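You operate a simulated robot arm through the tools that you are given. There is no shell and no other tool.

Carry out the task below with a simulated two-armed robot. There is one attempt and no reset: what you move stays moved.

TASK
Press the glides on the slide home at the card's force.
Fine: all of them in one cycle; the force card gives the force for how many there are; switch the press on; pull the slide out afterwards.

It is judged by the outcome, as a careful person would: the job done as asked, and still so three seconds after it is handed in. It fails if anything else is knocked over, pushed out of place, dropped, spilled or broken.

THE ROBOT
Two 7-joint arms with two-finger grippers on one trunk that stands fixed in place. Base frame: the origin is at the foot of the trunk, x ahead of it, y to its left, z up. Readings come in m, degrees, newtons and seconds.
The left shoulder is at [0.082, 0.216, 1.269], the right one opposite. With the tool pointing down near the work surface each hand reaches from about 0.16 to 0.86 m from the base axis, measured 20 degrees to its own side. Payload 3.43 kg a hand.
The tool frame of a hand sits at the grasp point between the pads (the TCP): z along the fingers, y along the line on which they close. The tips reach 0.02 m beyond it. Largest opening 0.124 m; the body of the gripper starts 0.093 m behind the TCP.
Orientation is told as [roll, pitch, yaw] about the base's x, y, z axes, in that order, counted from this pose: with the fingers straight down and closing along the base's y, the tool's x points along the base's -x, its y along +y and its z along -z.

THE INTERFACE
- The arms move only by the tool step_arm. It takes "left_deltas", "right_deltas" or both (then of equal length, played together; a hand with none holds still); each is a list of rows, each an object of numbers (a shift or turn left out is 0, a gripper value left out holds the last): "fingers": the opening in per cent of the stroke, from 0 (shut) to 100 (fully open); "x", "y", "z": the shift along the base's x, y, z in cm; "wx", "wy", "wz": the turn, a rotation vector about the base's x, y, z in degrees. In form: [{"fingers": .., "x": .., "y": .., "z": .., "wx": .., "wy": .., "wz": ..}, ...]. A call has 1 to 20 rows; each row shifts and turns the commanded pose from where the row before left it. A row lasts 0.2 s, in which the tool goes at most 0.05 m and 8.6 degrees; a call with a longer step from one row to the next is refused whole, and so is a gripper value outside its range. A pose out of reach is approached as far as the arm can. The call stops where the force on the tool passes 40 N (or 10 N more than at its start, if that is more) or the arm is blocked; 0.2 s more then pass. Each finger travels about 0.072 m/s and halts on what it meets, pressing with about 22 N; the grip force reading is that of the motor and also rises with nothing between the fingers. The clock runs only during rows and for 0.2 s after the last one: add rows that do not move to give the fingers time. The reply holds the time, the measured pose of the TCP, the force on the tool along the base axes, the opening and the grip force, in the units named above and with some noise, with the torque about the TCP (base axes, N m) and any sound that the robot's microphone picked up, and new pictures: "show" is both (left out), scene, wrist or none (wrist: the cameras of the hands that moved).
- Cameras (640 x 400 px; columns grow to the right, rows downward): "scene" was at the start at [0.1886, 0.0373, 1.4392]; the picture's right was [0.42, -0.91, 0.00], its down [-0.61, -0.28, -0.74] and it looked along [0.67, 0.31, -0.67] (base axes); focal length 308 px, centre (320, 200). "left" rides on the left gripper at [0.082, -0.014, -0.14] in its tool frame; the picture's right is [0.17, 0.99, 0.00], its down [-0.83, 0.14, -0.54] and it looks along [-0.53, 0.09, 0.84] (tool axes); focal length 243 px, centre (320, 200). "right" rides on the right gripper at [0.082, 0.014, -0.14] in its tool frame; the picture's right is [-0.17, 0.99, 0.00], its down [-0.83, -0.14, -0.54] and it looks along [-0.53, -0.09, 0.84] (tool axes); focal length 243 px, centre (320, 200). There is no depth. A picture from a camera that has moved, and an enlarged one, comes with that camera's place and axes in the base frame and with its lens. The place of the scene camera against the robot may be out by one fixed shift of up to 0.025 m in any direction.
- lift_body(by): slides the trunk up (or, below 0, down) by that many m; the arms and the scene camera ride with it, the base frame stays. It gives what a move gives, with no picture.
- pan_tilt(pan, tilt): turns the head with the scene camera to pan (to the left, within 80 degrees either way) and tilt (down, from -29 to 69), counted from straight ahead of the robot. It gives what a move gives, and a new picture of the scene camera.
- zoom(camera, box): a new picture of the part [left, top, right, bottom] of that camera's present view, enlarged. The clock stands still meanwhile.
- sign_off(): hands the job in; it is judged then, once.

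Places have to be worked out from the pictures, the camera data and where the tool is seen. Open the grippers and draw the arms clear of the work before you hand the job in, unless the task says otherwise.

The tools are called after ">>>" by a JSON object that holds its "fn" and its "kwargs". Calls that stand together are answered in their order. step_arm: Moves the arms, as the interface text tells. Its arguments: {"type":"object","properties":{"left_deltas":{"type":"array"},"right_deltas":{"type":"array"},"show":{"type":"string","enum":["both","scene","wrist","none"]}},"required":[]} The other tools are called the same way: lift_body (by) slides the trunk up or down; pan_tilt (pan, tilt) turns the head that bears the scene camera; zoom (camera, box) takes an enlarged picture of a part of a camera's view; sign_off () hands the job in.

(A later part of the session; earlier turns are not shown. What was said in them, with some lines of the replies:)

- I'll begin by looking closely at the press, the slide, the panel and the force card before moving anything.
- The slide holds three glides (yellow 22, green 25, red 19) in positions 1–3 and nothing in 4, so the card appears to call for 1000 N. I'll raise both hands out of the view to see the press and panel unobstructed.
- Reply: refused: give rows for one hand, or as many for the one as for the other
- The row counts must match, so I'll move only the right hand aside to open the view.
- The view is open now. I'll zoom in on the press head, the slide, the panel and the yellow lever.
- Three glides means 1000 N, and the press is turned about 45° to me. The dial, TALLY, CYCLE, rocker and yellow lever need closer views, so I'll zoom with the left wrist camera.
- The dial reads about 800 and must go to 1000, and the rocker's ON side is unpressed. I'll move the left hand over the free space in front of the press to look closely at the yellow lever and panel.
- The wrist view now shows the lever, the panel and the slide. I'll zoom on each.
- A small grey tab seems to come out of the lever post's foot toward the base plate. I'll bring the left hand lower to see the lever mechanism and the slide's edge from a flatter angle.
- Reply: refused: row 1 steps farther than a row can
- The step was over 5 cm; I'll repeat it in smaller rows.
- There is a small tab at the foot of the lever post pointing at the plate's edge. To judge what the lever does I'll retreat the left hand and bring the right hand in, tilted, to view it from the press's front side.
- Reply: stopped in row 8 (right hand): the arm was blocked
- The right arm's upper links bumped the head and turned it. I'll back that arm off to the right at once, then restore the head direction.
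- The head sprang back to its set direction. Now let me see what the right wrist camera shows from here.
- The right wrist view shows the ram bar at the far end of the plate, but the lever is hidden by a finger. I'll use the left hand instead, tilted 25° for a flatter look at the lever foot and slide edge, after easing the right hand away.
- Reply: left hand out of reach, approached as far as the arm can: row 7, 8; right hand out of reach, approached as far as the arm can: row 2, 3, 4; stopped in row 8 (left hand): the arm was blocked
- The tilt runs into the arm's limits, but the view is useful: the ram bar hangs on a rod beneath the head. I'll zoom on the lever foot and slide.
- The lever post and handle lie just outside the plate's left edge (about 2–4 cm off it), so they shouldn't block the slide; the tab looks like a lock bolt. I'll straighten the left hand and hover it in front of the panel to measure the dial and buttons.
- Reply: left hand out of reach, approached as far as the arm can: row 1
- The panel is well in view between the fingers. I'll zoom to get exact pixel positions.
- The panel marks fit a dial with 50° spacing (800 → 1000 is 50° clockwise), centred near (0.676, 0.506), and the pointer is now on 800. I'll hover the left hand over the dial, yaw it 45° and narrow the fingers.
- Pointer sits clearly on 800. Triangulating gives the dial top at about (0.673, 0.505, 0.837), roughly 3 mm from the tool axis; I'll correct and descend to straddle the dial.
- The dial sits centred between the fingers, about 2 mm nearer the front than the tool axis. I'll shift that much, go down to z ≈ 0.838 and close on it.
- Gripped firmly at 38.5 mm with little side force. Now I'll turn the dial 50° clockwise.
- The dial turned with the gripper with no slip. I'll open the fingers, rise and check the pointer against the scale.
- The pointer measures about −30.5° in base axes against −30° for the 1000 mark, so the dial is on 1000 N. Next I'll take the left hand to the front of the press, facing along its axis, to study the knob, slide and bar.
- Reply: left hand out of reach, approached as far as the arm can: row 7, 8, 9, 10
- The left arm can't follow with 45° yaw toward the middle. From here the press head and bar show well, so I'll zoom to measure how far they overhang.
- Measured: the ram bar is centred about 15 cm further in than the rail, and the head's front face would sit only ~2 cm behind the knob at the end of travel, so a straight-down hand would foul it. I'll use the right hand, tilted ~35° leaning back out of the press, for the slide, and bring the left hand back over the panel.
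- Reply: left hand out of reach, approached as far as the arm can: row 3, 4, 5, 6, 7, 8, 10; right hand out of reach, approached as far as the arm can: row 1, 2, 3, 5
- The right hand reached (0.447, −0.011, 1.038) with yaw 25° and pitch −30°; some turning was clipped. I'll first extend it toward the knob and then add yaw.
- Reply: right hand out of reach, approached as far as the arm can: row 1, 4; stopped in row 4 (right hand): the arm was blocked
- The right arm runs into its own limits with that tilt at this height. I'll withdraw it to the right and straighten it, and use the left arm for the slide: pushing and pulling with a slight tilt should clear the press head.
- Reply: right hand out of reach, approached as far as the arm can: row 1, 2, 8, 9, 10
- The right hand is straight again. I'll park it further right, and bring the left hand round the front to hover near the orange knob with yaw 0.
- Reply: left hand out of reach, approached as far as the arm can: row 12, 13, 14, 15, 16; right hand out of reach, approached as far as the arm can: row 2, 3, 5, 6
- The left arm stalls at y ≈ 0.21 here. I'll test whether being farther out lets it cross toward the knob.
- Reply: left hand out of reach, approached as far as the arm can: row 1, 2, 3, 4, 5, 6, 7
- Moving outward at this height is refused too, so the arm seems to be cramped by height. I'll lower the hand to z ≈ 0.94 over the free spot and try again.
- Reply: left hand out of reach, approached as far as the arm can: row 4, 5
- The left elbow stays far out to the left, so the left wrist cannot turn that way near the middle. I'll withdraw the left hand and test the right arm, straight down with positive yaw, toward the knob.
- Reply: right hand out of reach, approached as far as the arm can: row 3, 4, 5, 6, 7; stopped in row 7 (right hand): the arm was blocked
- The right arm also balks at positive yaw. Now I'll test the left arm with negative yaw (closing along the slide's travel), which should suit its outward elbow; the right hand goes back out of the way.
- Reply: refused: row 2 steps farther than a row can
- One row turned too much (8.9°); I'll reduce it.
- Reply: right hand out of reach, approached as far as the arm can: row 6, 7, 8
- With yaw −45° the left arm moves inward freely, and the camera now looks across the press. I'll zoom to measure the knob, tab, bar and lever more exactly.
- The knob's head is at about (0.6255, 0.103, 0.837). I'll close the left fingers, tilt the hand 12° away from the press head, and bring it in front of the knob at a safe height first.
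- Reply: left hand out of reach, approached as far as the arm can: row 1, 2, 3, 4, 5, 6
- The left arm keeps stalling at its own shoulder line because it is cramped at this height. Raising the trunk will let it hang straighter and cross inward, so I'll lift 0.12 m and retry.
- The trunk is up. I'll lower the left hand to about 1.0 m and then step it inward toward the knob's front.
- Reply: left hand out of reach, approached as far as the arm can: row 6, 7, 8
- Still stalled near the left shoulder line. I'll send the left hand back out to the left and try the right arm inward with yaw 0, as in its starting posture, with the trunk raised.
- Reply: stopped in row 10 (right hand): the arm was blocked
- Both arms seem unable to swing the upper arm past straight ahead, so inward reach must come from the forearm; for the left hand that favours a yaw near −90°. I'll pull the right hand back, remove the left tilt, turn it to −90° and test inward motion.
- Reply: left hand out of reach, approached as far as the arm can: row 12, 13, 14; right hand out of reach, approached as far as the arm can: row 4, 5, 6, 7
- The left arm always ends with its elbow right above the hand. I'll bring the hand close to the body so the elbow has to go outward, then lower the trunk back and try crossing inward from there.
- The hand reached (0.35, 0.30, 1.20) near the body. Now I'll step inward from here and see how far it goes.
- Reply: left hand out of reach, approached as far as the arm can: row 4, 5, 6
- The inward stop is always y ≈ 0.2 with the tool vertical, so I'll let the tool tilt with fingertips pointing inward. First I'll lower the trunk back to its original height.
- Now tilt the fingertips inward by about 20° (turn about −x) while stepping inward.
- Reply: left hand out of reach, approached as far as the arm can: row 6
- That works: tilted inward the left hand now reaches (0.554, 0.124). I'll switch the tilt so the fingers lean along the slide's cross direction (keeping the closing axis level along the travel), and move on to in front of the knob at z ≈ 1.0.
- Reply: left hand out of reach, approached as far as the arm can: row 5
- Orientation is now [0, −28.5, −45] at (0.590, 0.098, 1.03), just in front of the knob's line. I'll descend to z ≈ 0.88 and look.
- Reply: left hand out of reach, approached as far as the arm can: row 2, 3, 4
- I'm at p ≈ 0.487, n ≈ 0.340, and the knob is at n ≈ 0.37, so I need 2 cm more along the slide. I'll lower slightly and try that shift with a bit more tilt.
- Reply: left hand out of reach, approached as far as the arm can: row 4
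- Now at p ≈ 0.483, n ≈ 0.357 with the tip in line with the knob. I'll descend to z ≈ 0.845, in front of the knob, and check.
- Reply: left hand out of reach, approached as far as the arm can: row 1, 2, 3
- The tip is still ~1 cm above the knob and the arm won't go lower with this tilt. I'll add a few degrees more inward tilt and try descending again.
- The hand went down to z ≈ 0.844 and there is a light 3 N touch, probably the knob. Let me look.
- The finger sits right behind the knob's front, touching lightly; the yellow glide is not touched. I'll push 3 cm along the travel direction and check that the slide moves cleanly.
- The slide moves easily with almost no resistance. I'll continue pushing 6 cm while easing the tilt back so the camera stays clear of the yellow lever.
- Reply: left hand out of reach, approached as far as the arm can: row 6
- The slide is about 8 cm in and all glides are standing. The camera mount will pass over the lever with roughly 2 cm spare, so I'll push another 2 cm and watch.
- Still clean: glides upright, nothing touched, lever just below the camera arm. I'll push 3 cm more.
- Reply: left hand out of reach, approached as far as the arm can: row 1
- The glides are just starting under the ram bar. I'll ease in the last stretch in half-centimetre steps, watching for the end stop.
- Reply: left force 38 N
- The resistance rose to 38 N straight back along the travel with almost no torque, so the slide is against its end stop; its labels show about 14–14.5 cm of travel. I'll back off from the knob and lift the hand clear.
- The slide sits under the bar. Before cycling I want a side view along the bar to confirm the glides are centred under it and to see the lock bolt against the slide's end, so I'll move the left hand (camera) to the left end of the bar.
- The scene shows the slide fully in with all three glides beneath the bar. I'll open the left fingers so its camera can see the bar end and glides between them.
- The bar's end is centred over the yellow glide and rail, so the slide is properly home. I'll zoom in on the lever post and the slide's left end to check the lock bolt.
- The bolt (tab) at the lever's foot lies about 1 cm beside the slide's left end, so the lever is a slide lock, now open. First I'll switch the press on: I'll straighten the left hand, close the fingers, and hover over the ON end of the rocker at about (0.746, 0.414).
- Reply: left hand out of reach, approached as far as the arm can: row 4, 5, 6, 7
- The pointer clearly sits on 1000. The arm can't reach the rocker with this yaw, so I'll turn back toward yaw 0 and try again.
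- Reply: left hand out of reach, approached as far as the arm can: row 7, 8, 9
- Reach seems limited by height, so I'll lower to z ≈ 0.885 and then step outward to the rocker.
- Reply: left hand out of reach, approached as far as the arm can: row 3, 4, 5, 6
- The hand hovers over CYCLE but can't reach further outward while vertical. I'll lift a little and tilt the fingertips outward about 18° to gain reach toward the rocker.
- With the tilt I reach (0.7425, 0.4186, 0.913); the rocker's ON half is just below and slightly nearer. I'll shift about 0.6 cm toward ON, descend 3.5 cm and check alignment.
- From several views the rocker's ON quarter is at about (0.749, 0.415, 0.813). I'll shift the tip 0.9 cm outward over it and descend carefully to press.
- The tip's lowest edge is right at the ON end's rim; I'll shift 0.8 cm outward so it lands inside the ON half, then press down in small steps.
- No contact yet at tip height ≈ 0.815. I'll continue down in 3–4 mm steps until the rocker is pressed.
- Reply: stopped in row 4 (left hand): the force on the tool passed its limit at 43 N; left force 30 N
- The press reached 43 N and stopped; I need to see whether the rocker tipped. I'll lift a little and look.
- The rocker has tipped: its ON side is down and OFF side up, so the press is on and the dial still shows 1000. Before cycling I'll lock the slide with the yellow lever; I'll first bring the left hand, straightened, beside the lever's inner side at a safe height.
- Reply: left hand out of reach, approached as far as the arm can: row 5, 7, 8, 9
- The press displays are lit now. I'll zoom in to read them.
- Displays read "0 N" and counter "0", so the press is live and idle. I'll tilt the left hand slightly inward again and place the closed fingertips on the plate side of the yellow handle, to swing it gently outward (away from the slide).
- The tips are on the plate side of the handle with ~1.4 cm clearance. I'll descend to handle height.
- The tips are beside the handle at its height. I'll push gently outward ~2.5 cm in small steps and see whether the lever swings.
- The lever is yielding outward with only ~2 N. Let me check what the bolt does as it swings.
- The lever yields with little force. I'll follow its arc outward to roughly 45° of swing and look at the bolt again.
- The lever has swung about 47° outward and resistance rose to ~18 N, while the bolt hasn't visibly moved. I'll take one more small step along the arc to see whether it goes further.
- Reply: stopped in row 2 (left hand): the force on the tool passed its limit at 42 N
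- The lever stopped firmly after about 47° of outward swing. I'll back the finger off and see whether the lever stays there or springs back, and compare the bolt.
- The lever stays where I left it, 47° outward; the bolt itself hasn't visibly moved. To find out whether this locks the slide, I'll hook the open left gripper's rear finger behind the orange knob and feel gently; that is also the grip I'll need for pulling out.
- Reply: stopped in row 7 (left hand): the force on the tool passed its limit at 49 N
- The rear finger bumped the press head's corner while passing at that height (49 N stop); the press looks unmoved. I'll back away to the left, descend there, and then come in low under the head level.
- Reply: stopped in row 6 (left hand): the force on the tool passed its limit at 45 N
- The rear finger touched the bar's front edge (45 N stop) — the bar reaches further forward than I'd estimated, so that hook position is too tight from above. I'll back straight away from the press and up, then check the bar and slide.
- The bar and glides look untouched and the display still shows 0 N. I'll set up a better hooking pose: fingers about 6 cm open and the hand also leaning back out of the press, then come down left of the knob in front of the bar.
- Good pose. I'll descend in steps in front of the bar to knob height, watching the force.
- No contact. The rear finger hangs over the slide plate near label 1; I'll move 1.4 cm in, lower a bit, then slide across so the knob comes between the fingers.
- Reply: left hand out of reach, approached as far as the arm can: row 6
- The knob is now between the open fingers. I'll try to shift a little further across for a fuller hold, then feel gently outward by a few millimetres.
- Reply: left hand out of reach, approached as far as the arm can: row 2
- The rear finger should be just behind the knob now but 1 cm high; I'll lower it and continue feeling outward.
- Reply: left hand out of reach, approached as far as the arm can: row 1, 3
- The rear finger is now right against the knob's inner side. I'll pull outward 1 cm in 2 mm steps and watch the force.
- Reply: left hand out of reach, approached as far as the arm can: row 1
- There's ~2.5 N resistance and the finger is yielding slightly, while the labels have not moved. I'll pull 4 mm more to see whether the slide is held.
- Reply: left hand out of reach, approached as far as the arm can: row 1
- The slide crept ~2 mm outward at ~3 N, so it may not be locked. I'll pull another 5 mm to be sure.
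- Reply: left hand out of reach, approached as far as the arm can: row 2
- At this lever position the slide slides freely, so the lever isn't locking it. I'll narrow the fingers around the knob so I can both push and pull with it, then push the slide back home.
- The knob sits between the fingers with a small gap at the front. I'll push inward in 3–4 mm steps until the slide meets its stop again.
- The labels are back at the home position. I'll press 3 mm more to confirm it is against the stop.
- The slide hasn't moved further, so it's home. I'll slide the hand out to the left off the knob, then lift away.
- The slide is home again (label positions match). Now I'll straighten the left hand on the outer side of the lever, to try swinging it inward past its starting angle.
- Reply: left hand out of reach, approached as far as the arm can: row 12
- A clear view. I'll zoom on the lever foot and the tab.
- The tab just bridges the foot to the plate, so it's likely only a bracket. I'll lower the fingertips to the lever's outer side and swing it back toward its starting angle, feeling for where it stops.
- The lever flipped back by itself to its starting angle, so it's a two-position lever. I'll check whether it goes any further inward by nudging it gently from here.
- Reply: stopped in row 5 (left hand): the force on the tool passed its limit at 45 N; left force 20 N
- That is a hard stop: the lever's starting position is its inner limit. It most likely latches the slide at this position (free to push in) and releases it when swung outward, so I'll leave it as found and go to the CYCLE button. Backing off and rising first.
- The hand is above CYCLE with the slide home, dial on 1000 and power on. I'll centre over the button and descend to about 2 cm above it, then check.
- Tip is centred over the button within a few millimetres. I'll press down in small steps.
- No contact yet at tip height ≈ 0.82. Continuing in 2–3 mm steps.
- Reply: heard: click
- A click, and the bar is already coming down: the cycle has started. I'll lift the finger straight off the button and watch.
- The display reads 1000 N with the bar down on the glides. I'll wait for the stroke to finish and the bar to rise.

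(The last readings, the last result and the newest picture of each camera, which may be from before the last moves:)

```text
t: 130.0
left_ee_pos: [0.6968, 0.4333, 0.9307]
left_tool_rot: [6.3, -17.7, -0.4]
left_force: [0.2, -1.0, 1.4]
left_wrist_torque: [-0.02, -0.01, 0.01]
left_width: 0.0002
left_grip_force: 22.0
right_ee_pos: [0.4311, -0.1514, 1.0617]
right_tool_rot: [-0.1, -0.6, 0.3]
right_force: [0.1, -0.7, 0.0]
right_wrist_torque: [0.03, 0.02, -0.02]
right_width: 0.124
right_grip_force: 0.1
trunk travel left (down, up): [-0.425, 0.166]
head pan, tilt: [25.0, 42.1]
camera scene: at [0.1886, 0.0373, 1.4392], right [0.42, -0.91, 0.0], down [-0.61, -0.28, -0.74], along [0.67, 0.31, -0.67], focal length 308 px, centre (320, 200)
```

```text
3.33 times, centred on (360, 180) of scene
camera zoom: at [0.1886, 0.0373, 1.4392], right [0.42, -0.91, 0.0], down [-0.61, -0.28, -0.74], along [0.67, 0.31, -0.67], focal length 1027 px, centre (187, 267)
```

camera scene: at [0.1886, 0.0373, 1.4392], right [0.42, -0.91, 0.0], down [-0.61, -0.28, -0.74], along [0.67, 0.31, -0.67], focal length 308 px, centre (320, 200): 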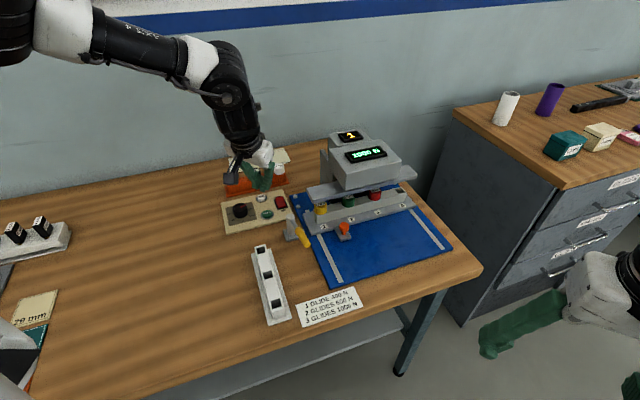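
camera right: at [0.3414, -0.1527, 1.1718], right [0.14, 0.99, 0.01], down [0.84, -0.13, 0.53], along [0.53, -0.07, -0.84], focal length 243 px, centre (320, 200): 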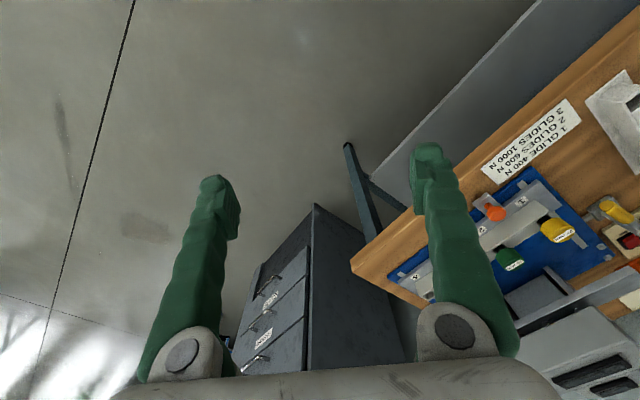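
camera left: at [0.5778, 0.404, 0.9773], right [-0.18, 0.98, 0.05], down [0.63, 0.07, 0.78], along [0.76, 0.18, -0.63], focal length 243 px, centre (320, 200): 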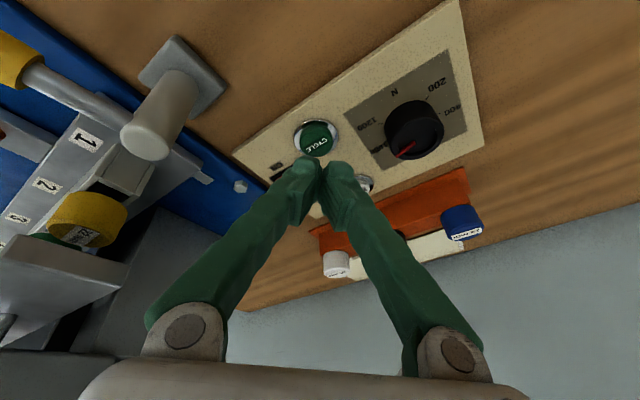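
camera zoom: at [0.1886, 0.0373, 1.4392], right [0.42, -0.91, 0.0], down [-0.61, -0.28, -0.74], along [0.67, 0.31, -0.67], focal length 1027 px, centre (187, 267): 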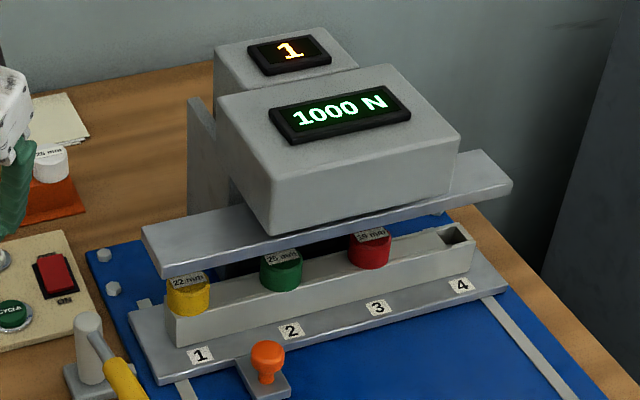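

One cycle counted, 1000 N shown, bar back up, and all three glides now sit low on the rail. Now I'll prepare the left hand in the hooking pose to pull the slide out.

>>> {"fn": "step_arm", "kwargs": {"left_deltas": [{"z": 3, "wy": 6, "wx": -2.1}, {"z": 3, "wy": 6, "wx": -2.1, "x": -1, "y": -1}, {"wy": 5.7, "wx": -2.1, "x": -1, "y": -1.5}, {"wz": -7.4, "x": -1, "y": -1.5}, {"wz": -7.4, "x": -1, "y": -1.5}, {"wz": -7.4, "x": -1, "y": -1.5}, {"wz": -7.4, "x": -1, "y": -1.5}, {"wz": -7.4, "x": -0.5, "y": -1.5}, {"wz": -7.4, "x": -0.5, "y": -1}, {"fingers": 48, "wx": -4.25, "wy": -4.25, "y": -1.5}, {"wx": -4.25, "wy": -4.25, "y": -1.5}, {"wx": -4.25, "wy": -4.25, "y": -1.5}, {"wx": -4.25, "wy": -4.25, "y": -1.5}, {"wx": 5.3, "wy": -5.3}, {"wx": 5.3, "wy": -5.3}, {"wx": -2.5}, {}], "show": "both"}}

```text
t: 133.6
left_ee_pos: [0.627, 0.2616, 0.99]
left_tool_rot: [14.1, -25.3, -49.6]
left_force: [-0.2, 0.1, -0.2]
left_wrist_torque: [0.0, -0.02, 0.02]
left_width: 0.0595
left_grip_force: 0.1
right_ee_pos: [0.4308, -0.152, 1.0627]
right_tool_rot: [-0.1, -0.5, 0.2]
right_force: [0.0, -0.2, -0.6]
right_wrist_torque: [0.0, -0.01, 0.03]
right_width: 0.1241
right_grip_force: 0.1
trunk travel left (down, up): [-0.425, 0.166]
head pan, tilt: [25.0, 42.1]
camera scene: at [0.1888, 0.0363, 1.4392], right [0.42, -0.91, 0.0], down [-0.61, -0.28, -0.74], along [0.67, 0.31, -0.67], focal length 308 px, centre (320, 200)
camera left: at [0.5074, 0.3303, 1.076], right [0.57, 0.81, 0.15], down [0.33, -0.39, 0.86], along [0.75, -0.44, -0.49], focal length 243 px, centre (320, 200)
```

scene: 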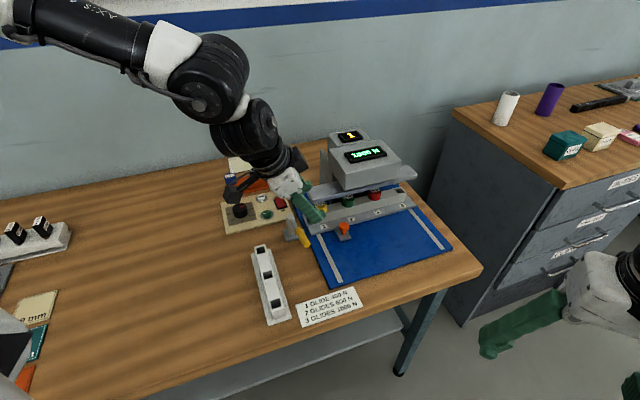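
left: 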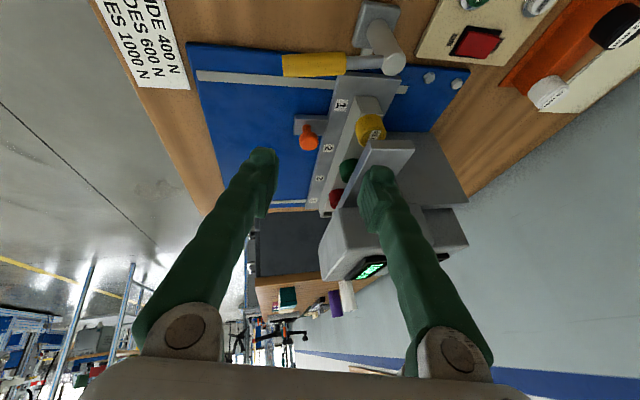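

Same hooking pose as before. I'll move over, keeping a bit more clear of the lever, and descend in front of the bar.

>>> {"fn": "step_arm", "kwargs": {"left_deltas": [{"x": 1.46, "y": -1.21, "z": -1}, {"x": 1.46, "y": -1.21, "z": -1}, {"x": 1.45, "y": -1.21, "z": -1}, {"z": -2.6}, {"z": -2.6}, {"z": -2.6}, {"z": -2.4}, {}], "show": "both"}}

>>> {"fn": "zoom", "kwargs": {"camera": "left", "box": [220, 60, 460, 260]}}

```text
t: 135.4
left_ee_pos: [0.6697, 0.2252, 0.8602]
left_tool_rot: [14.1, -25.4, -49.6]
left_force: [-0.2, -1.2, 0.4]
left_wrist_torque: [-0.02, -0.02, -0.02]
left_width: 0.0595
left_grip_force: 0.0
right_ee_pos: [0.4303, -0.1511, 1.0643]
right_tool_rot: [-0.3, -0.5, 0.3]
right_force: [-1.1, -0.8, -0.2]
right_wrist_torque: [-0.01, 0.0, 0.01]
right_width: 0.1242
right_grip_force: 0.0
trunk travel left (down, up): [-0.425, 0.166]
head pan, tilt: [25.0, 42.1]
camera scene: at [0.1883, 0.0371, 1.4392], right [0.42, -0.91, 0.0], down [-0.61, -0.28, -0.74], along [0.67, 0.31, -0.67], focal length 308 px, centre (320, 200)
camera left: at [0.5508, 0.2946, 0.9439], right [0.57, 0.81, 0.15], down [0.33, -0.39, 0.86], along [0.75, -0.44, -0.49], focal length 243 px, centre (320, 200)
```

scene: 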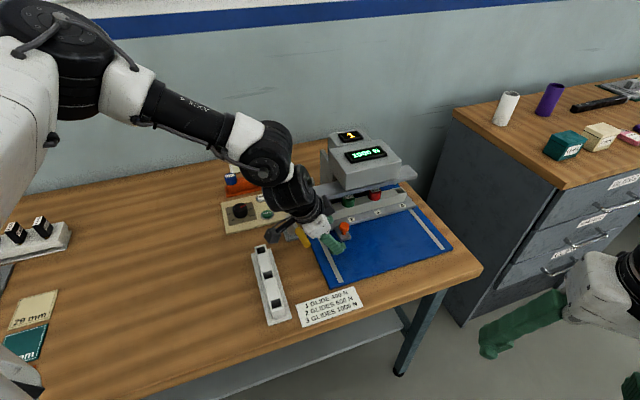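
left: 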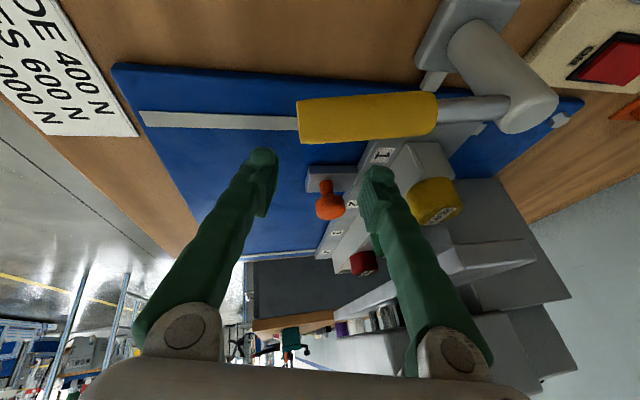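

```text
2.00 times, centred on (340, 160) of left
camera zoom: at [0.5508, 0.2946, 0.9439], right [0.57, 0.81, 0.15], down [0.33, -0.39, 0.86], along [0.75, -0.44, -0.49], focal length 485 px, centre (280, 280)
```

zoom: 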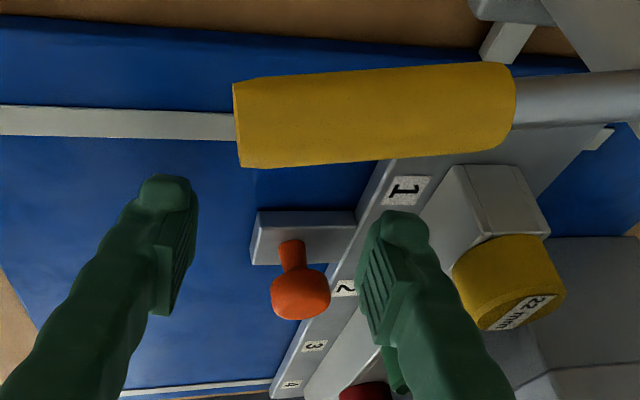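

Clear of everything. I'll go 1.4 cm in, lower, and move across until the knob is between the fingers.

>>> {"fn": "step_arm", "kwargs": {"left_deltas": [{"x": 1.0, "y": 1.0, "z": -0.8}, {"z": -0.8}, {"x": 0.7, "y": -0.7}, {"x": 0.7, "y": -0.7}, {"x": 0.7, "y": -0.7}, {"x": 0.5, "y": -0.6, "wx": -1}, {}], "show": "wrist"}}

>>> {"fn": "zoom", "kwargs": {"camera": "left", "box": [220, 60, 460, 260]}}

```text
t: 137.0
left_ee_pos: [0.7063, 0.2074, 0.8427]
left_tool_rot: [13.4, -26.1, -49.3]
left_force: [-0.2, 0.3, -0.3]
left_wrist_torque: [0.03, 0.01, 0.01]
left_width: 0.0594
left_grip_force: 0.0
right_ee_pos: [0.4296, -0.1498, 1.0636]
right_tool_rot: [-0.2, -0.6, 0.2]
right_force: [0.3, 0.8, -0.1]
right_wrist_torque: [0.01, -0.01, 0.01]
right_width: 0.1238
right_grip_force: 0.1
trunk travel left (down, up): [-0.425, 0.166]
head pan, tilt: [25.0, 42.1]
camera left: at [0.5869, 0.2793, 0.9264], right [0.57, 0.81, 0.13], down [0.34, -0.37, 0.87], along [0.75, -0.44, -0.48], focal length 243 px, centre (320, 200)
```

left: 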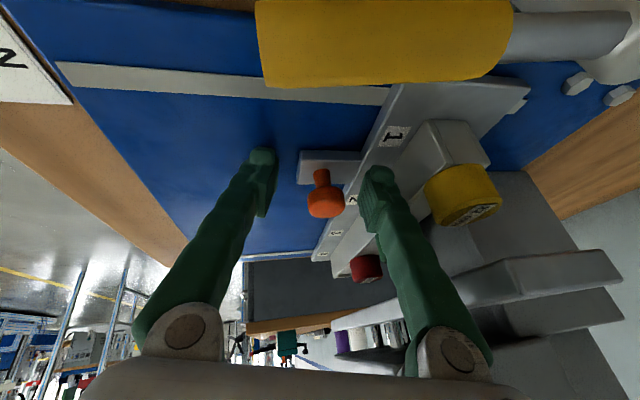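

```text
2.00 times, centred on (340, 160) of left
camera zoom: at [0.5869, 0.2793, 0.9264], right [0.57, 0.81, 0.13], down [0.34, -0.37, 0.87], along [0.75, -0.44, -0.48], focal length 485 px, centre (280, 280)
```

zoom: 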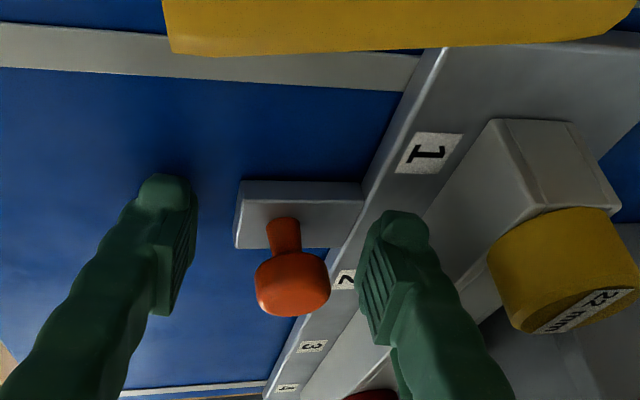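

The knob is between the fingers again. I'll pull outward gently in small steps and watch force, finger width and the labels, to see whether the slide is free with the lever in this position.

>>> {"fn": "step_arm", "kwargs": {"left_deltas": [{"x": -0.35, "y": -0.35}, {"x": -0.35, "y": -0.35}, {"x": -0.25, "y": -0.25}, {"x": -0.25, "y": -0.25}, {}], "show": "wrist"}}

>>> {"fn": "zoom", "kwargs": {"camera": "scene", "box": [280, 160, 430, 260]}}

```text
t: 138.2
left_ee_pos: [0.6948, 0.1972, 0.8433]
left_tool_rot: [13.4, -26.1, -49.3]
left_force: [2.4, 0.8, 0.5]
left_wrist_torque: [0.0, -0.04, -0.02]
left_width: 0.0616
left_grip_force: 2.0
right_ee_pos: [0.431, -0.1501, 1.0632]
right_tool_rot: [-0.3, -0.6, 0.2]
right_force: [0.3, -0.5, -0.3]
right_wrist_torque: [0.03, 0.0, 0.01]
right_width: 0.124
right_grip_force: 0.0
trunk travel left (down, up): [-0.425, 0.166]
head pan, tilt: [25.0, 42.1]
camera left: at [0.5754, 0.2678, 0.9262], right [0.56, 0.81, 0.13], down [0.34, -0.37, 0.87], along [0.75, -0.44, -0.48], focal length 243 px, centre (320, 200)
```

left: 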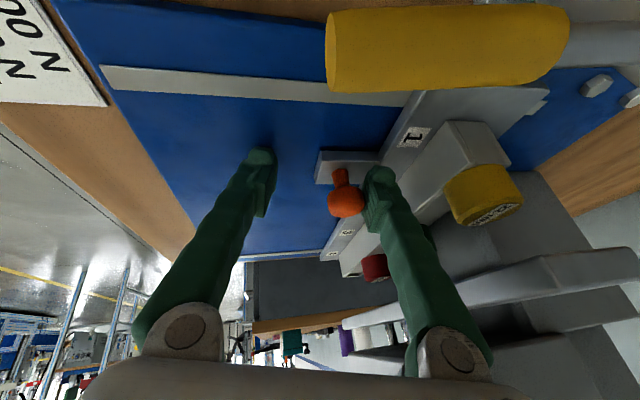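

```text
4.00 times, centred on (355, 210) of scene
camera zoom: at [0.189, 0.0375, 1.4391], right [0.42, -0.91, 0.0], down [-0.61, -0.28, -0.74], along [0.67, 0.31, -0.67], focal length 1232 px, centre (180, 160)
```

zoom: 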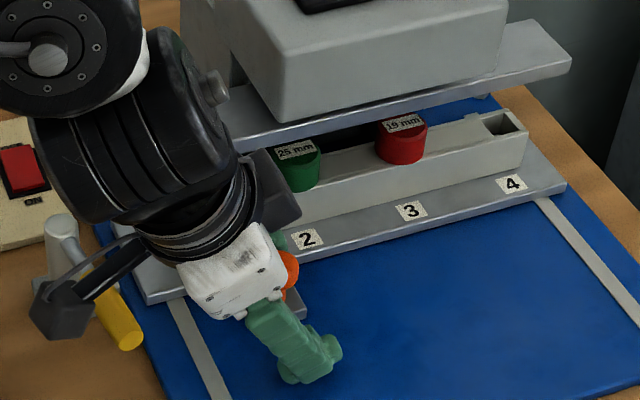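

Similar resistance as before (2.5 N). I'll keep pulling a further centimetre.

>>> {"fn": "step_arm", "kwargs": {"left_deltas": [{"x": -0.3, "y": -0.3}, {"x": -0.3, "y": -0.3}, {"x": -0.3, "y": -0.3}, {}], "show": "wrist"}}

>>> {"fn": "zoom", "kwargs": {"camera": "scene", "box": [280, 160, 430, 260]}}

```text
t: 139.2
left_ee_pos: [0.6864, 0.1874, 0.8432]
left_tool_rot: [13.5, -26.2, -49.2]
left_force: [0.3, 1.3, 0.8]
left_wrist_torque: [0.0, 0.01, -0.01]
left_width: 0.0598
left_grip_force: 0.7
right_ee_pos: [0.4321, -0.1502, 1.0633]
right_tool_rot: [-0.2, -0.6, 0.3]
right_force: [-0.3, 0.6, -0.5]
right_wrist_torque: [-0.01, 0.0, 0.01]
right_width: 0.1242
right_grip_force: 0.0
trunk travel left (down, up): [-0.425, 0.166]
head pan, tilt: [25.0, 42.1]
camera left: at [0.5664, 0.2586, 0.9266], right [0.57, 0.81, 0.13], down [0.34, -0.37, 0.87], along [0.75, -0.45, -0.48], focal length 243 px, centre (320, 200)
```

left: 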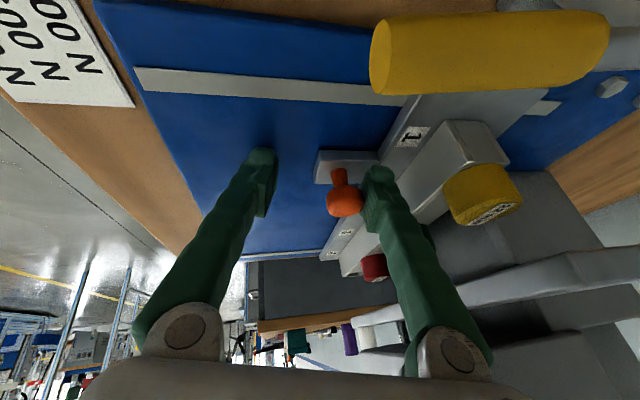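

```text
4.00 times, centred on (355, 210) of scene
camera zoom: at [0.1888, 0.0374, 1.4391], right [0.42, -0.91, 0.0], down [-0.61, -0.28, -0.74], along [0.67, 0.31, -0.67], focal length 1232 px, centre (180, 160)
```

zoom: 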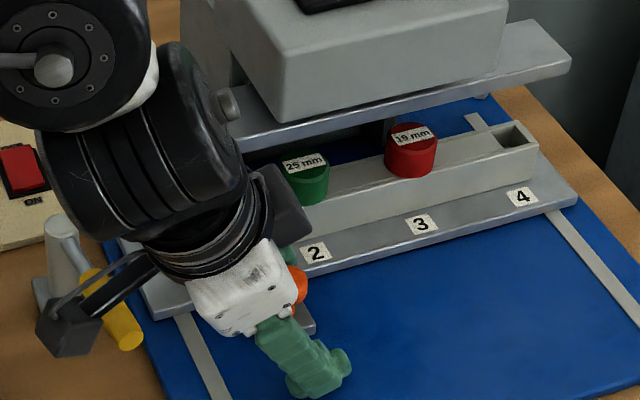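

The slide comes out freely with the lever as found, so the lever played no part. I'll keep pulling, adding a little inward tilt as the hand comes back toward the front.

>>> {"fn": "step_arm", "kwargs": {"left_deltas": [{"x": -0.7, "y": -0.7, "wx": -0.5, "wy": -0.5}, {"x": -0.7, "y": -0.7, "wx": -0.5, "wy": -0.5}, {"x": -0.7, "y": -0.7, "wx": -0.5, "wy": -0.5}, {"x": -0.7, "y": -0.7, "wx": -0.5, "wy": -0.5}, {"x": -0.7, "y": -0.7, "wx": -0.5, "wy": -0.5}, {}], "show": "both"}}

>>> {"fn": "zoom", "kwargs": {"camera": "scene", "box": [270, 160, 450, 290]}}

```text
t: 140.6
left_ee_pos: [0.6493, 0.1546, 0.8439]
left_tool_rot: [13.6, -29.7, -49.5]
left_force: [0.2, 0.6, 0.0]
left_wrist_torque: [0.02, 0.0, -0.02]
left_width: 0.0597
left_grip_force: 0.0
left hand out of reach, approached as far as the arm can: row 5
right_ee_pos: [0.4299, -0.1503, 1.0613]
right_tool_rot: [-0.3, -0.7, 0.3]
right_force: [-0.7, -0.3, -0.7]
right_wrist_torque: [0.0, -0.03, 0.0]
right_width: 0.1242
right_grip_force: 0.0
trunk travel left (down, up): [-0.425, 0.166]
head pan, tilt: [25.0, 42.1]
camera scene: at [0.1887, 0.0374, 1.4391], right [0.42, -0.91, 0.0], down [-0.61, -0.28, -0.74], along [0.67, 0.31, -0.67], focal length 308 px, centre (320, 200)
camera left: at [0.5267, 0.2295, 0.9188], right [0.56, 0.82, 0.12], down [0.3, -0.33, 0.9], along [0.77, -0.47, -0.43], focal length 243 px, centre (320, 200)
```

scene: 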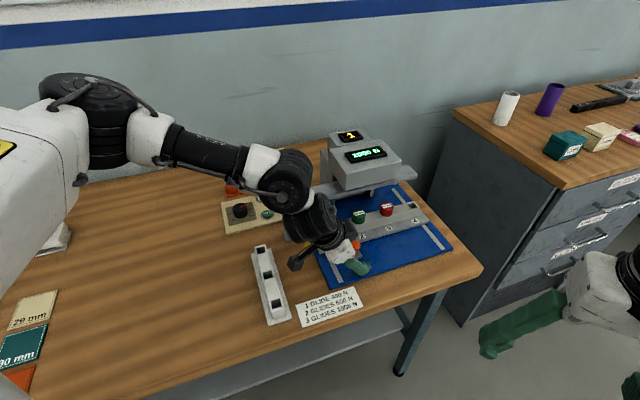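
left: 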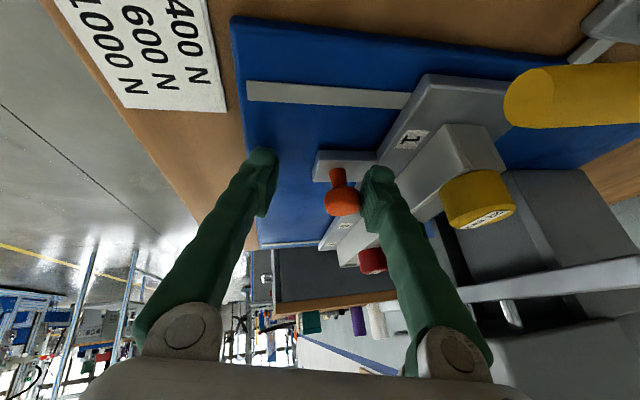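

```text
3.08 times, centred on (360, 225) of scene
camera zoom: at [0.1887, 0.0374, 1.4391], right [0.42, -0.91, 0.0], down [-0.61, -0.28, -0.74], along [0.67, 0.31, -0.67], focal length 948 px, centre (197, 123)
```

zoom: 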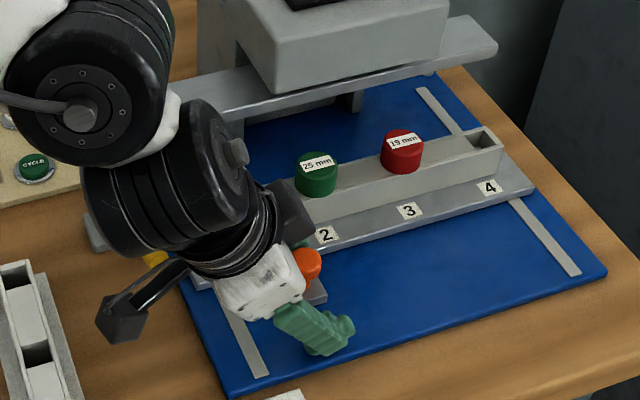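

The glides sit flush on the rail and the slide is about 6 cm out. Continuing, with more tilt per step for reach.

>>> {"fn": "step_arm", "kwargs": {"left_deltas": [{"wx": -1.2, "wy": -1.2}, {"x": -0.7, "y": -0.7, "wx": -0.9, "wy": -0.9}, {"x": -0.7, "y": -0.7, "wx": -0.9, "wy": -0.9}, {"x": -0.7, "y": -0.7, "wx": -0.9, "wy": -0.9}, {"x": -0.7, "y": -0.7, "wx": -0.9, "wy": -0.9}, {}], "show": "both"}}

>>> {"fn": "zoom", "kwargs": {"camera": "left", "box": [220, 60, 460, 260]}}

```text
t: 142.0
left_ee_pos: [0.6213, 0.1265, 0.8448]
left_tool_rot: [14.4, -36.4, -49.9]
left_force: [-0.1, 0.0, -0.6]
left_wrist_torque: [0.0, 0.02, 0.02]
left_width: 0.0595
left_grip_force: 0.2
right_ee_pos: [0.4305, -0.1507, 1.063]
right_tool_rot: [-0.2, -0.7, 0.2]
right_force: [0.3, 0.1, 0.5]
right_wrist_torque: [0.02, -0.01, -0.01]
right_width: 0.1239
right_grip_force: 0.0
trunk travel left (down, up): [-0.425, 0.166]
head pan, tilt: [25.0, 42.1]
camera scene: at [0.1887, 0.0374, 1.4391], right [0.42, -0.91, 0.0], down [-0.61, -0.28, -0.74], along [0.67, 0.31, -0.67], focal length 308 px, centre (320, 200)
camera left: at [0.4926, 0.2071, 0.9023], right [0.55, 0.83, 0.1], down [0.22, -0.26, 0.94], along [0.8, -0.5, -0.32], focal length 243 px, centre (320, 200)
```

scene: 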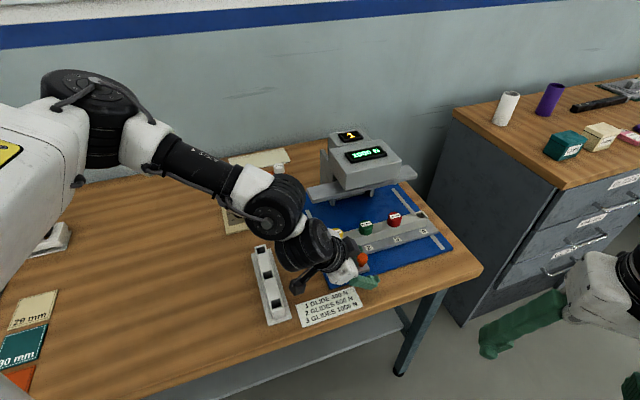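
left: 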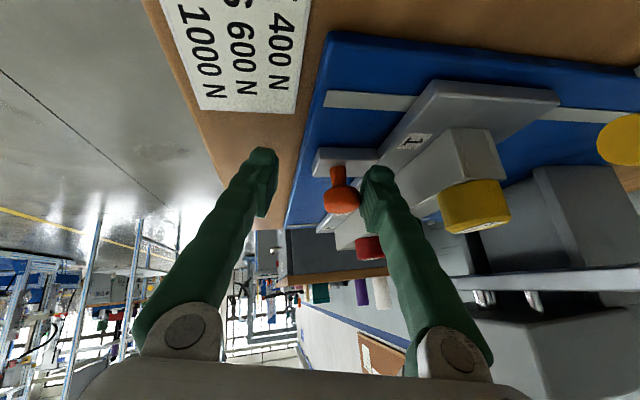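

```text
2.00 times, centred on (340, 160) of left
camera zoom: at [0.4926, 0.2071, 0.9023], right [0.55, 0.83, 0.1], down [0.22, -0.26, 0.94], along [0.8, -0.5, -0.32], focal length 485 px, centre (280, 280)
```

zoom: 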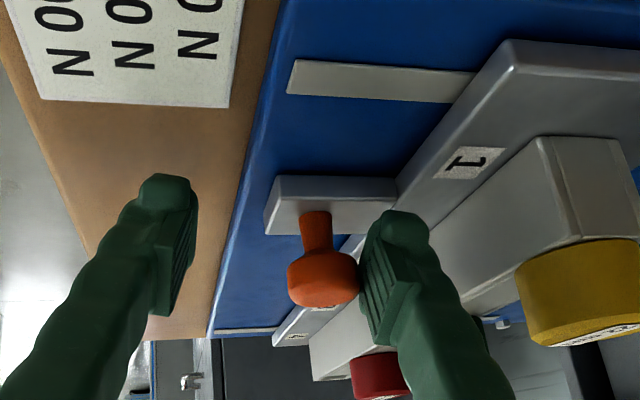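

About 10 cm out. I'll pull the remaining ~4 cm to the original loading position, watching for an outer stop.

>>> {"fn": "step_arm", "kwargs": {"left_deltas": [{"wx": -0.7, "wy": -0.7}, {"x": -0.7, "y": -0.7, "wx": -0.5, "wy": -0.5}, {"x": -0.7, "y": -0.7, "wx": -0.5, "wy": -0.5}, {"x": -0.7, "y": -0.7}, {"x": -0.6, "y": -0.6}, {}], "show": "both"}}

>>> {"fn": "zoom", "kwargs": {"camera": "scene", "box": [290, 180, 470, 300]}}

```text
t: 143.4
left_ee_pos: [0.593, 0.11, 0.8481]
left_tool_rot: [14.5, -38.8, -50.0]
left_force: [-0.5, 0.2, -0.4]
left_wrist_torque: [0.04, -0.01, 0.02]
left_width: 0.0597
left_grip_force: 0.1
left hand out of reach, approached as far as the arm can: row 4, 5
right_ee_pos: [0.4295, -0.1507, 1.0627]
right_tool_rot: [-0.1, -0.6, 0.3]
right_force: [-0.5, 0.1, -0.2]
right_wrist_torque: [0.01, -0.01, 0.01]
right_width: 0.1238
right_grip_force: 0.0
trunk travel left (down, up): [-0.425, 0.166]
head pan, tilt: [25.0, 42.1]
camera scene: at [0.1888, 0.0374, 1.4391], right [0.42, -0.91, 0.0], down [-0.61, -0.28, -0.74], along [0.67, 0.31, -0.67], focal length 308 px, centre (320, 200)
camera left: at [0.4634, 0.1928, 0.9004], right [0.55, 0.83, 0.09], down [0.19, -0.23, 0.95], along [0.81, -0.51, -0.28], focal length 243 px, centre (320, 200)
```

scene: 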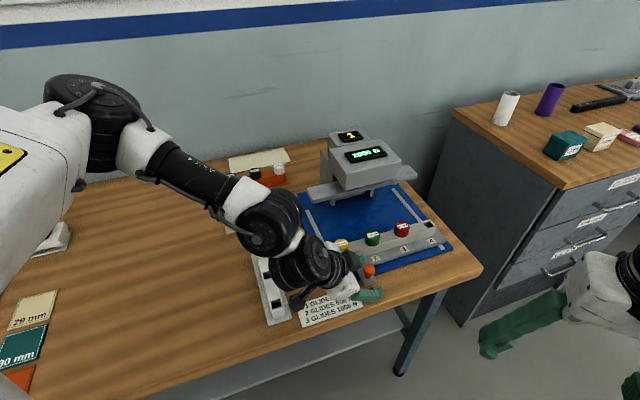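
left: 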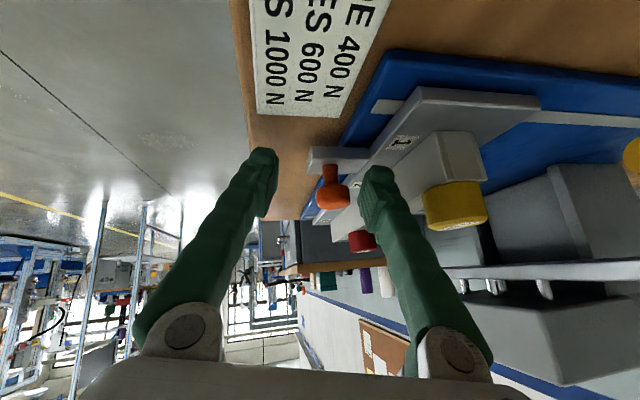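

```text
3.33 times, centred on (380, 240) of scene
camera zoom: at [0.1888, 0.0374, 1.4391], right [0.42, -0.91, 0.0], down [-0.61, -0.28, -0.74], along [0.67, 0.31, -0.67], focal length 1027 px, centre (120, 67)
```

zoom: 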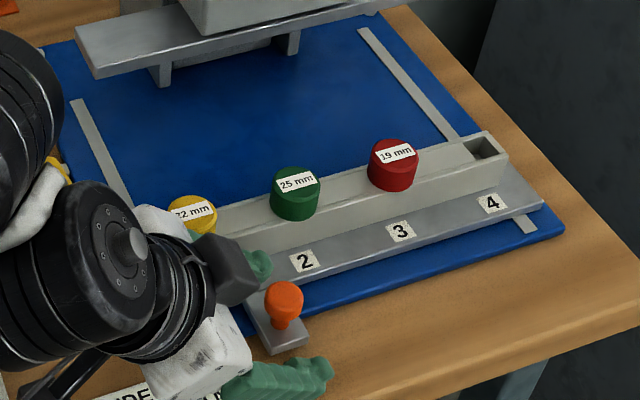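

The slide is back exactly at its original loading position (label 4 at the same pixel as at the start) and all glides are seated. I'll lift the hand straight up off the knob.

>>> {"fn": "step_arm", "kwargs": {"left_deltas": [{"z": 1}, {"z": 1.5}, {"z": 2.5}, {"z": 2.5}, {"z": 2.5}, {"z": 2.5}, {}], "show": "both"}}

>>> {"fn": "zoom", "kwargs": {"camera": "scene", "box": [290, 180, 470, 300]}}

```text
t: 145.0
left_ee_pos: [0.5935, 0.1106, 0.974]
left_tool_rot: [14.6, -38.8, -50.1]
left_force: [0.1, 0.1, 0.5]
left_wrist_torque: [-0.01, 0.03, -0.02]
left_width: 0.0593
left_grip_force: 0.0
right_ee_pos: [0.4296, -0.1498, 1.0626]
right_tool_rot: [-0.2, -0.6, 0.1]
right_force: [0.0, -0.1, -0.4]
right_wrist_torque: [-0.01, 0.01, -0.05]
right_width: 0.1238
right_grip_force: 0.0
trunk travel left (down, up): [-0.425, 0.166]
head pan, tilt: [25.0, 42.1]
camera scene: at [0.189, 0.0376, 1.4391], right [0.42, -0.91, 0.0], down [-0.61, -0.28, -0.74], along [0.67, 0.31, -0.67], focal length 308 px, centre (320, 200)
camera left: at [0.4631, 0.1922, 1.0255], right [0.55, 0.83, 0.09], down [0.19, -0.23, 0.95], along [0.81, -0.51, -0.29], focal length 243 px, centre (320, 200)
```

scene: 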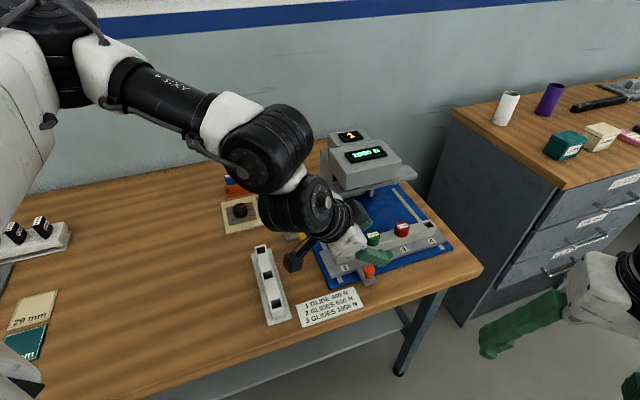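
left: 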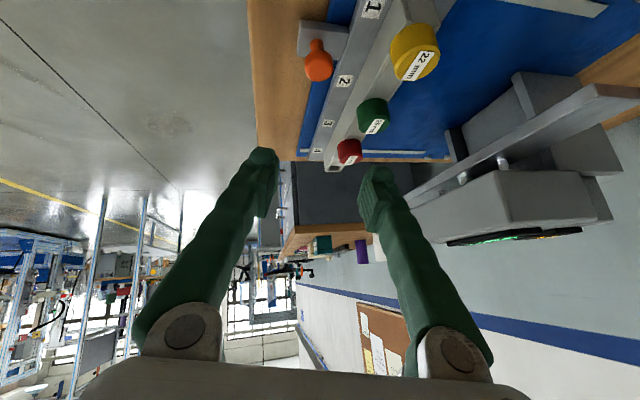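

```text
3.33 times, centred on (380, 240) of scene
camera zoom: at [0.189, 0.0376, 1.4391], right [0.42, -0.91, 0.0], down [-0.61, -0.28, -0.74], along [0.67, 0.31, -0.67], focal length 1027 px, centre (120, 67)
```

zoom: 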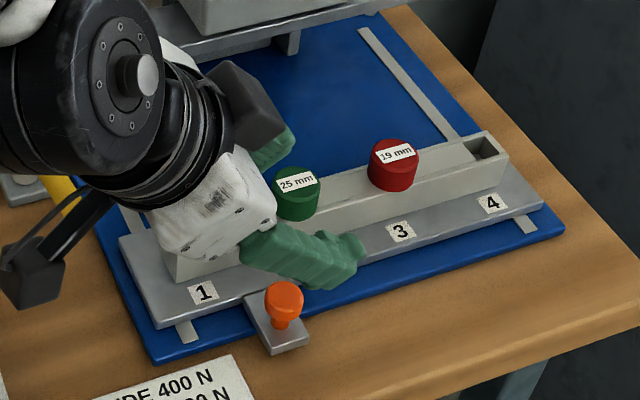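

Hand is clear of the slide. Now I'll retreat the left hand up, back and out to the left, straightening it, and open both grippers.

>>> {"fn": "step_arm", "kwargs": {"left_deltas": [{"z": 3, "x": -1}, {"z": 3, "x": -1.5, "y": 1}, {"z": 2, "x": -1.5, "y": 3}, {"x": -1, "y": 3.5, "wx": 3, "wy": 5}, {"x": -1, "y": 3.5, "wx": 3, "wy": 5}, {"y": 4, "wx": 3, "wy": 5}, {"y": 4, "wx": 3, "wy": 5}, {"y": 4, "wx": 2, "wy": 4}, {"y": 4, "z": 1}, {"y": 4, "fingers": 100}, {}, {}], "show": "both"}}

>>> {"fn": "zoom", "kwargs": {"camera": "scene", "box": [290, 180, 470, 300]}}

>>> {"fn": "zoom", "kwargs": {"camera": "scene", "box": [210, 120, 400, 260]}}

```text
t: 147.6
left_ee_pos: [0.533, 0.4221, 1.0645]
left_tool_rot: [5.3, -12.2, -45.9]
left_force: [1.2, -0.5, -0.1]
left_wrist_torque: [-0.02, 0.01, 0.04]
left_width: 0.1237
left_grip_force: 0.1
right_ee_pos: [0.4296, -0.1506, 1.0621]
right_tool_rot: [-0.2, -0.6, 0.1]
right_force: [-0.2, 0.6, -0.2]
right_wrist_torque: [-0.02, 0.03, -0.02]
right_width: 0.1243
right_grip_force: 0.1
trunk travel left (down, up): [-0.425, 0.166]
head pan, tilt: [25.0, 42.1]
camera scene: at [0.1883, 0.0377, 1.4392], right [0.42, -0.91, 0.0], down [-0.61, -0.28, -0.74], along [0.67, 0.31, -0.67], focal length 308 px, centre (320, 200)
camera left: at [0.4385, 0.4826, 1.1819], right [0.58, 0.81, 0.05], down [0.55, -0.44, 0.71], along [0.6, -0.38, -0.7], focal length 243 px, centre (320, 200)
```

scene: 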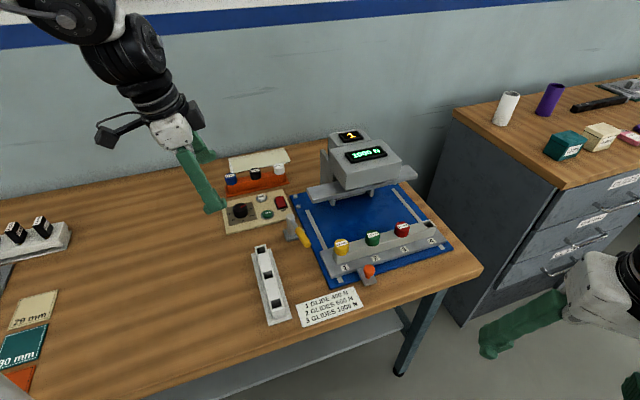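
left: 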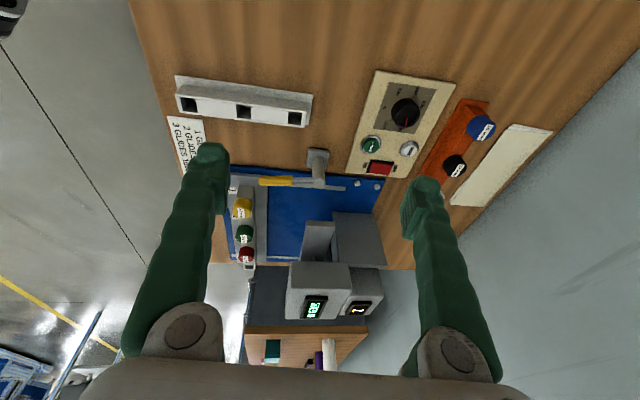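

```text
3.33 times, centred on (380, 240) of scene
camera zoom: at [0.1883, 0.0377, 1.4392], right [0.42, -0.91, 0.0], down [-0.61, -0.28, -0.74], along [0.67, 0.31, -0.67], focal length 1027 px, centre (120, 67)
```

zoom: 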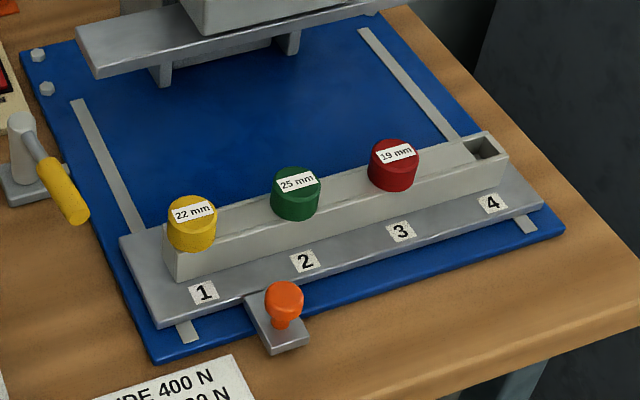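

```text
2.86 times, centred on (305, 190) of scene
camera zoom: at [0.1883, 0.0377, 1.4392], right [0.42, -0.91, 0.0], down [-0.61, -0.28, -0.74], along [0.67, 0.31, -0.67], focal length 880 px, centre (363, 229)
```

zoom: 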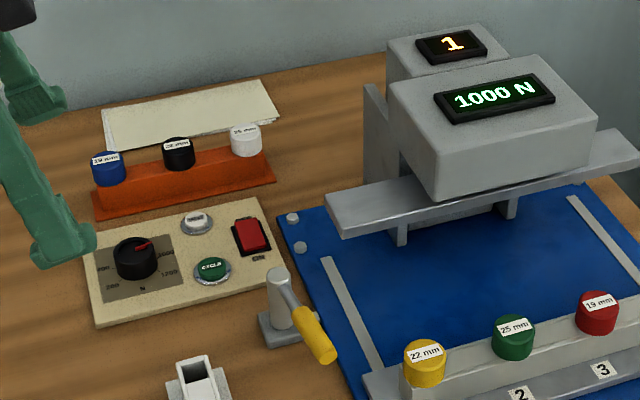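

All three glides are seated flush, the counter shows one cycle at 1000 N, the slide is out at its loading position, and the lever and other items are where they were. I'll draw the left hand further back and then hand in.

>>> {"fn": "step_arm", "kwargs": {"left_deltas": [{"z": 3, "x": -1.5, "y": 2}, {"z": 3, "x": -1.5, "y": 3}, {"z": 2, "x": -1.5, "y": 3}, {"x": -1.5, "y": 3}, {}, {}, {}], "show": "scene"}}

```text
t: 149.2
left_ee_pos: [0.4725, 0.5306, 1.1449]
left_tool_rot: [5.3, -12.2, -45.9]
left_force: [-0.1, 0.8, -0.2]
left_wrist_torque: [0.03, 0.02, 0.03]
left_width: 0.1238
left_grip_force: 0.1
right_ee_pos: [0.4303, -0.1501, 1.0634]
right_tool_rot: [-0.2, -0.7, 0.2]
right_force: [-0.6, -0.1, 0.1]
right_wrist_torque: [0.02, 0.01, 0.04]
right_width: 0.1241
right_grip_force: 0.1
trunk travel left (down, up): [-0.425, 0.166]
head pan, tilt: [25.0, 42.1]
camera scene: at [0.1885, 0.0377, 1.4392], right [0.42, -0.91, 0.0], down [-0.61, -0.28, -0.74], along [0.67, 0.31, -0.67], focal length 308 px, centre (320, 200)
```

scene: 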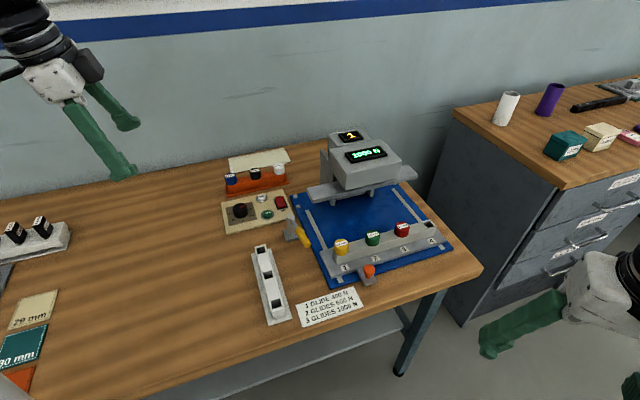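

Both hands are open and clear, the glides are pressed at 1000 N in one cycle, and the slide is out. Handing in.

>>> {"fn": "sign_off", "kwargs": {}}

```text
The job is handed in.
```

The three glides on the slide are pressed home at 1000 N in a single cycle, and the slide is pulled back out to where it started. The press display shows 1000 N and the counter shows 1. I've handed the job in.

- **Force:** I counted three glides (22, 25 and 19 mm, in positions 1 to 3, with 4 empty), so I turned the dial from 800 to the card's 1000 N.
- **Press:** it is switched on, and I left it on.
- **Contacts:** while positioning the left hand I touched the press head (49 N) and the ram bar (45 N). Neither looked moved afterwards. The right arm also bumped the robot's own head once; it sprang back.
- **Yellow lever:** I thought it locked the slide, so I swung it out and back before the cycle, meeting its stops at up to 45 N. It didn't lock anything, and it is back in its starting position.
- **Slide:** while testing the lever I pulled the slide out about 7 mm, then pushed it home again before the cycle.

Nothing else on the bench looked moved or knocked over in the final pictures.
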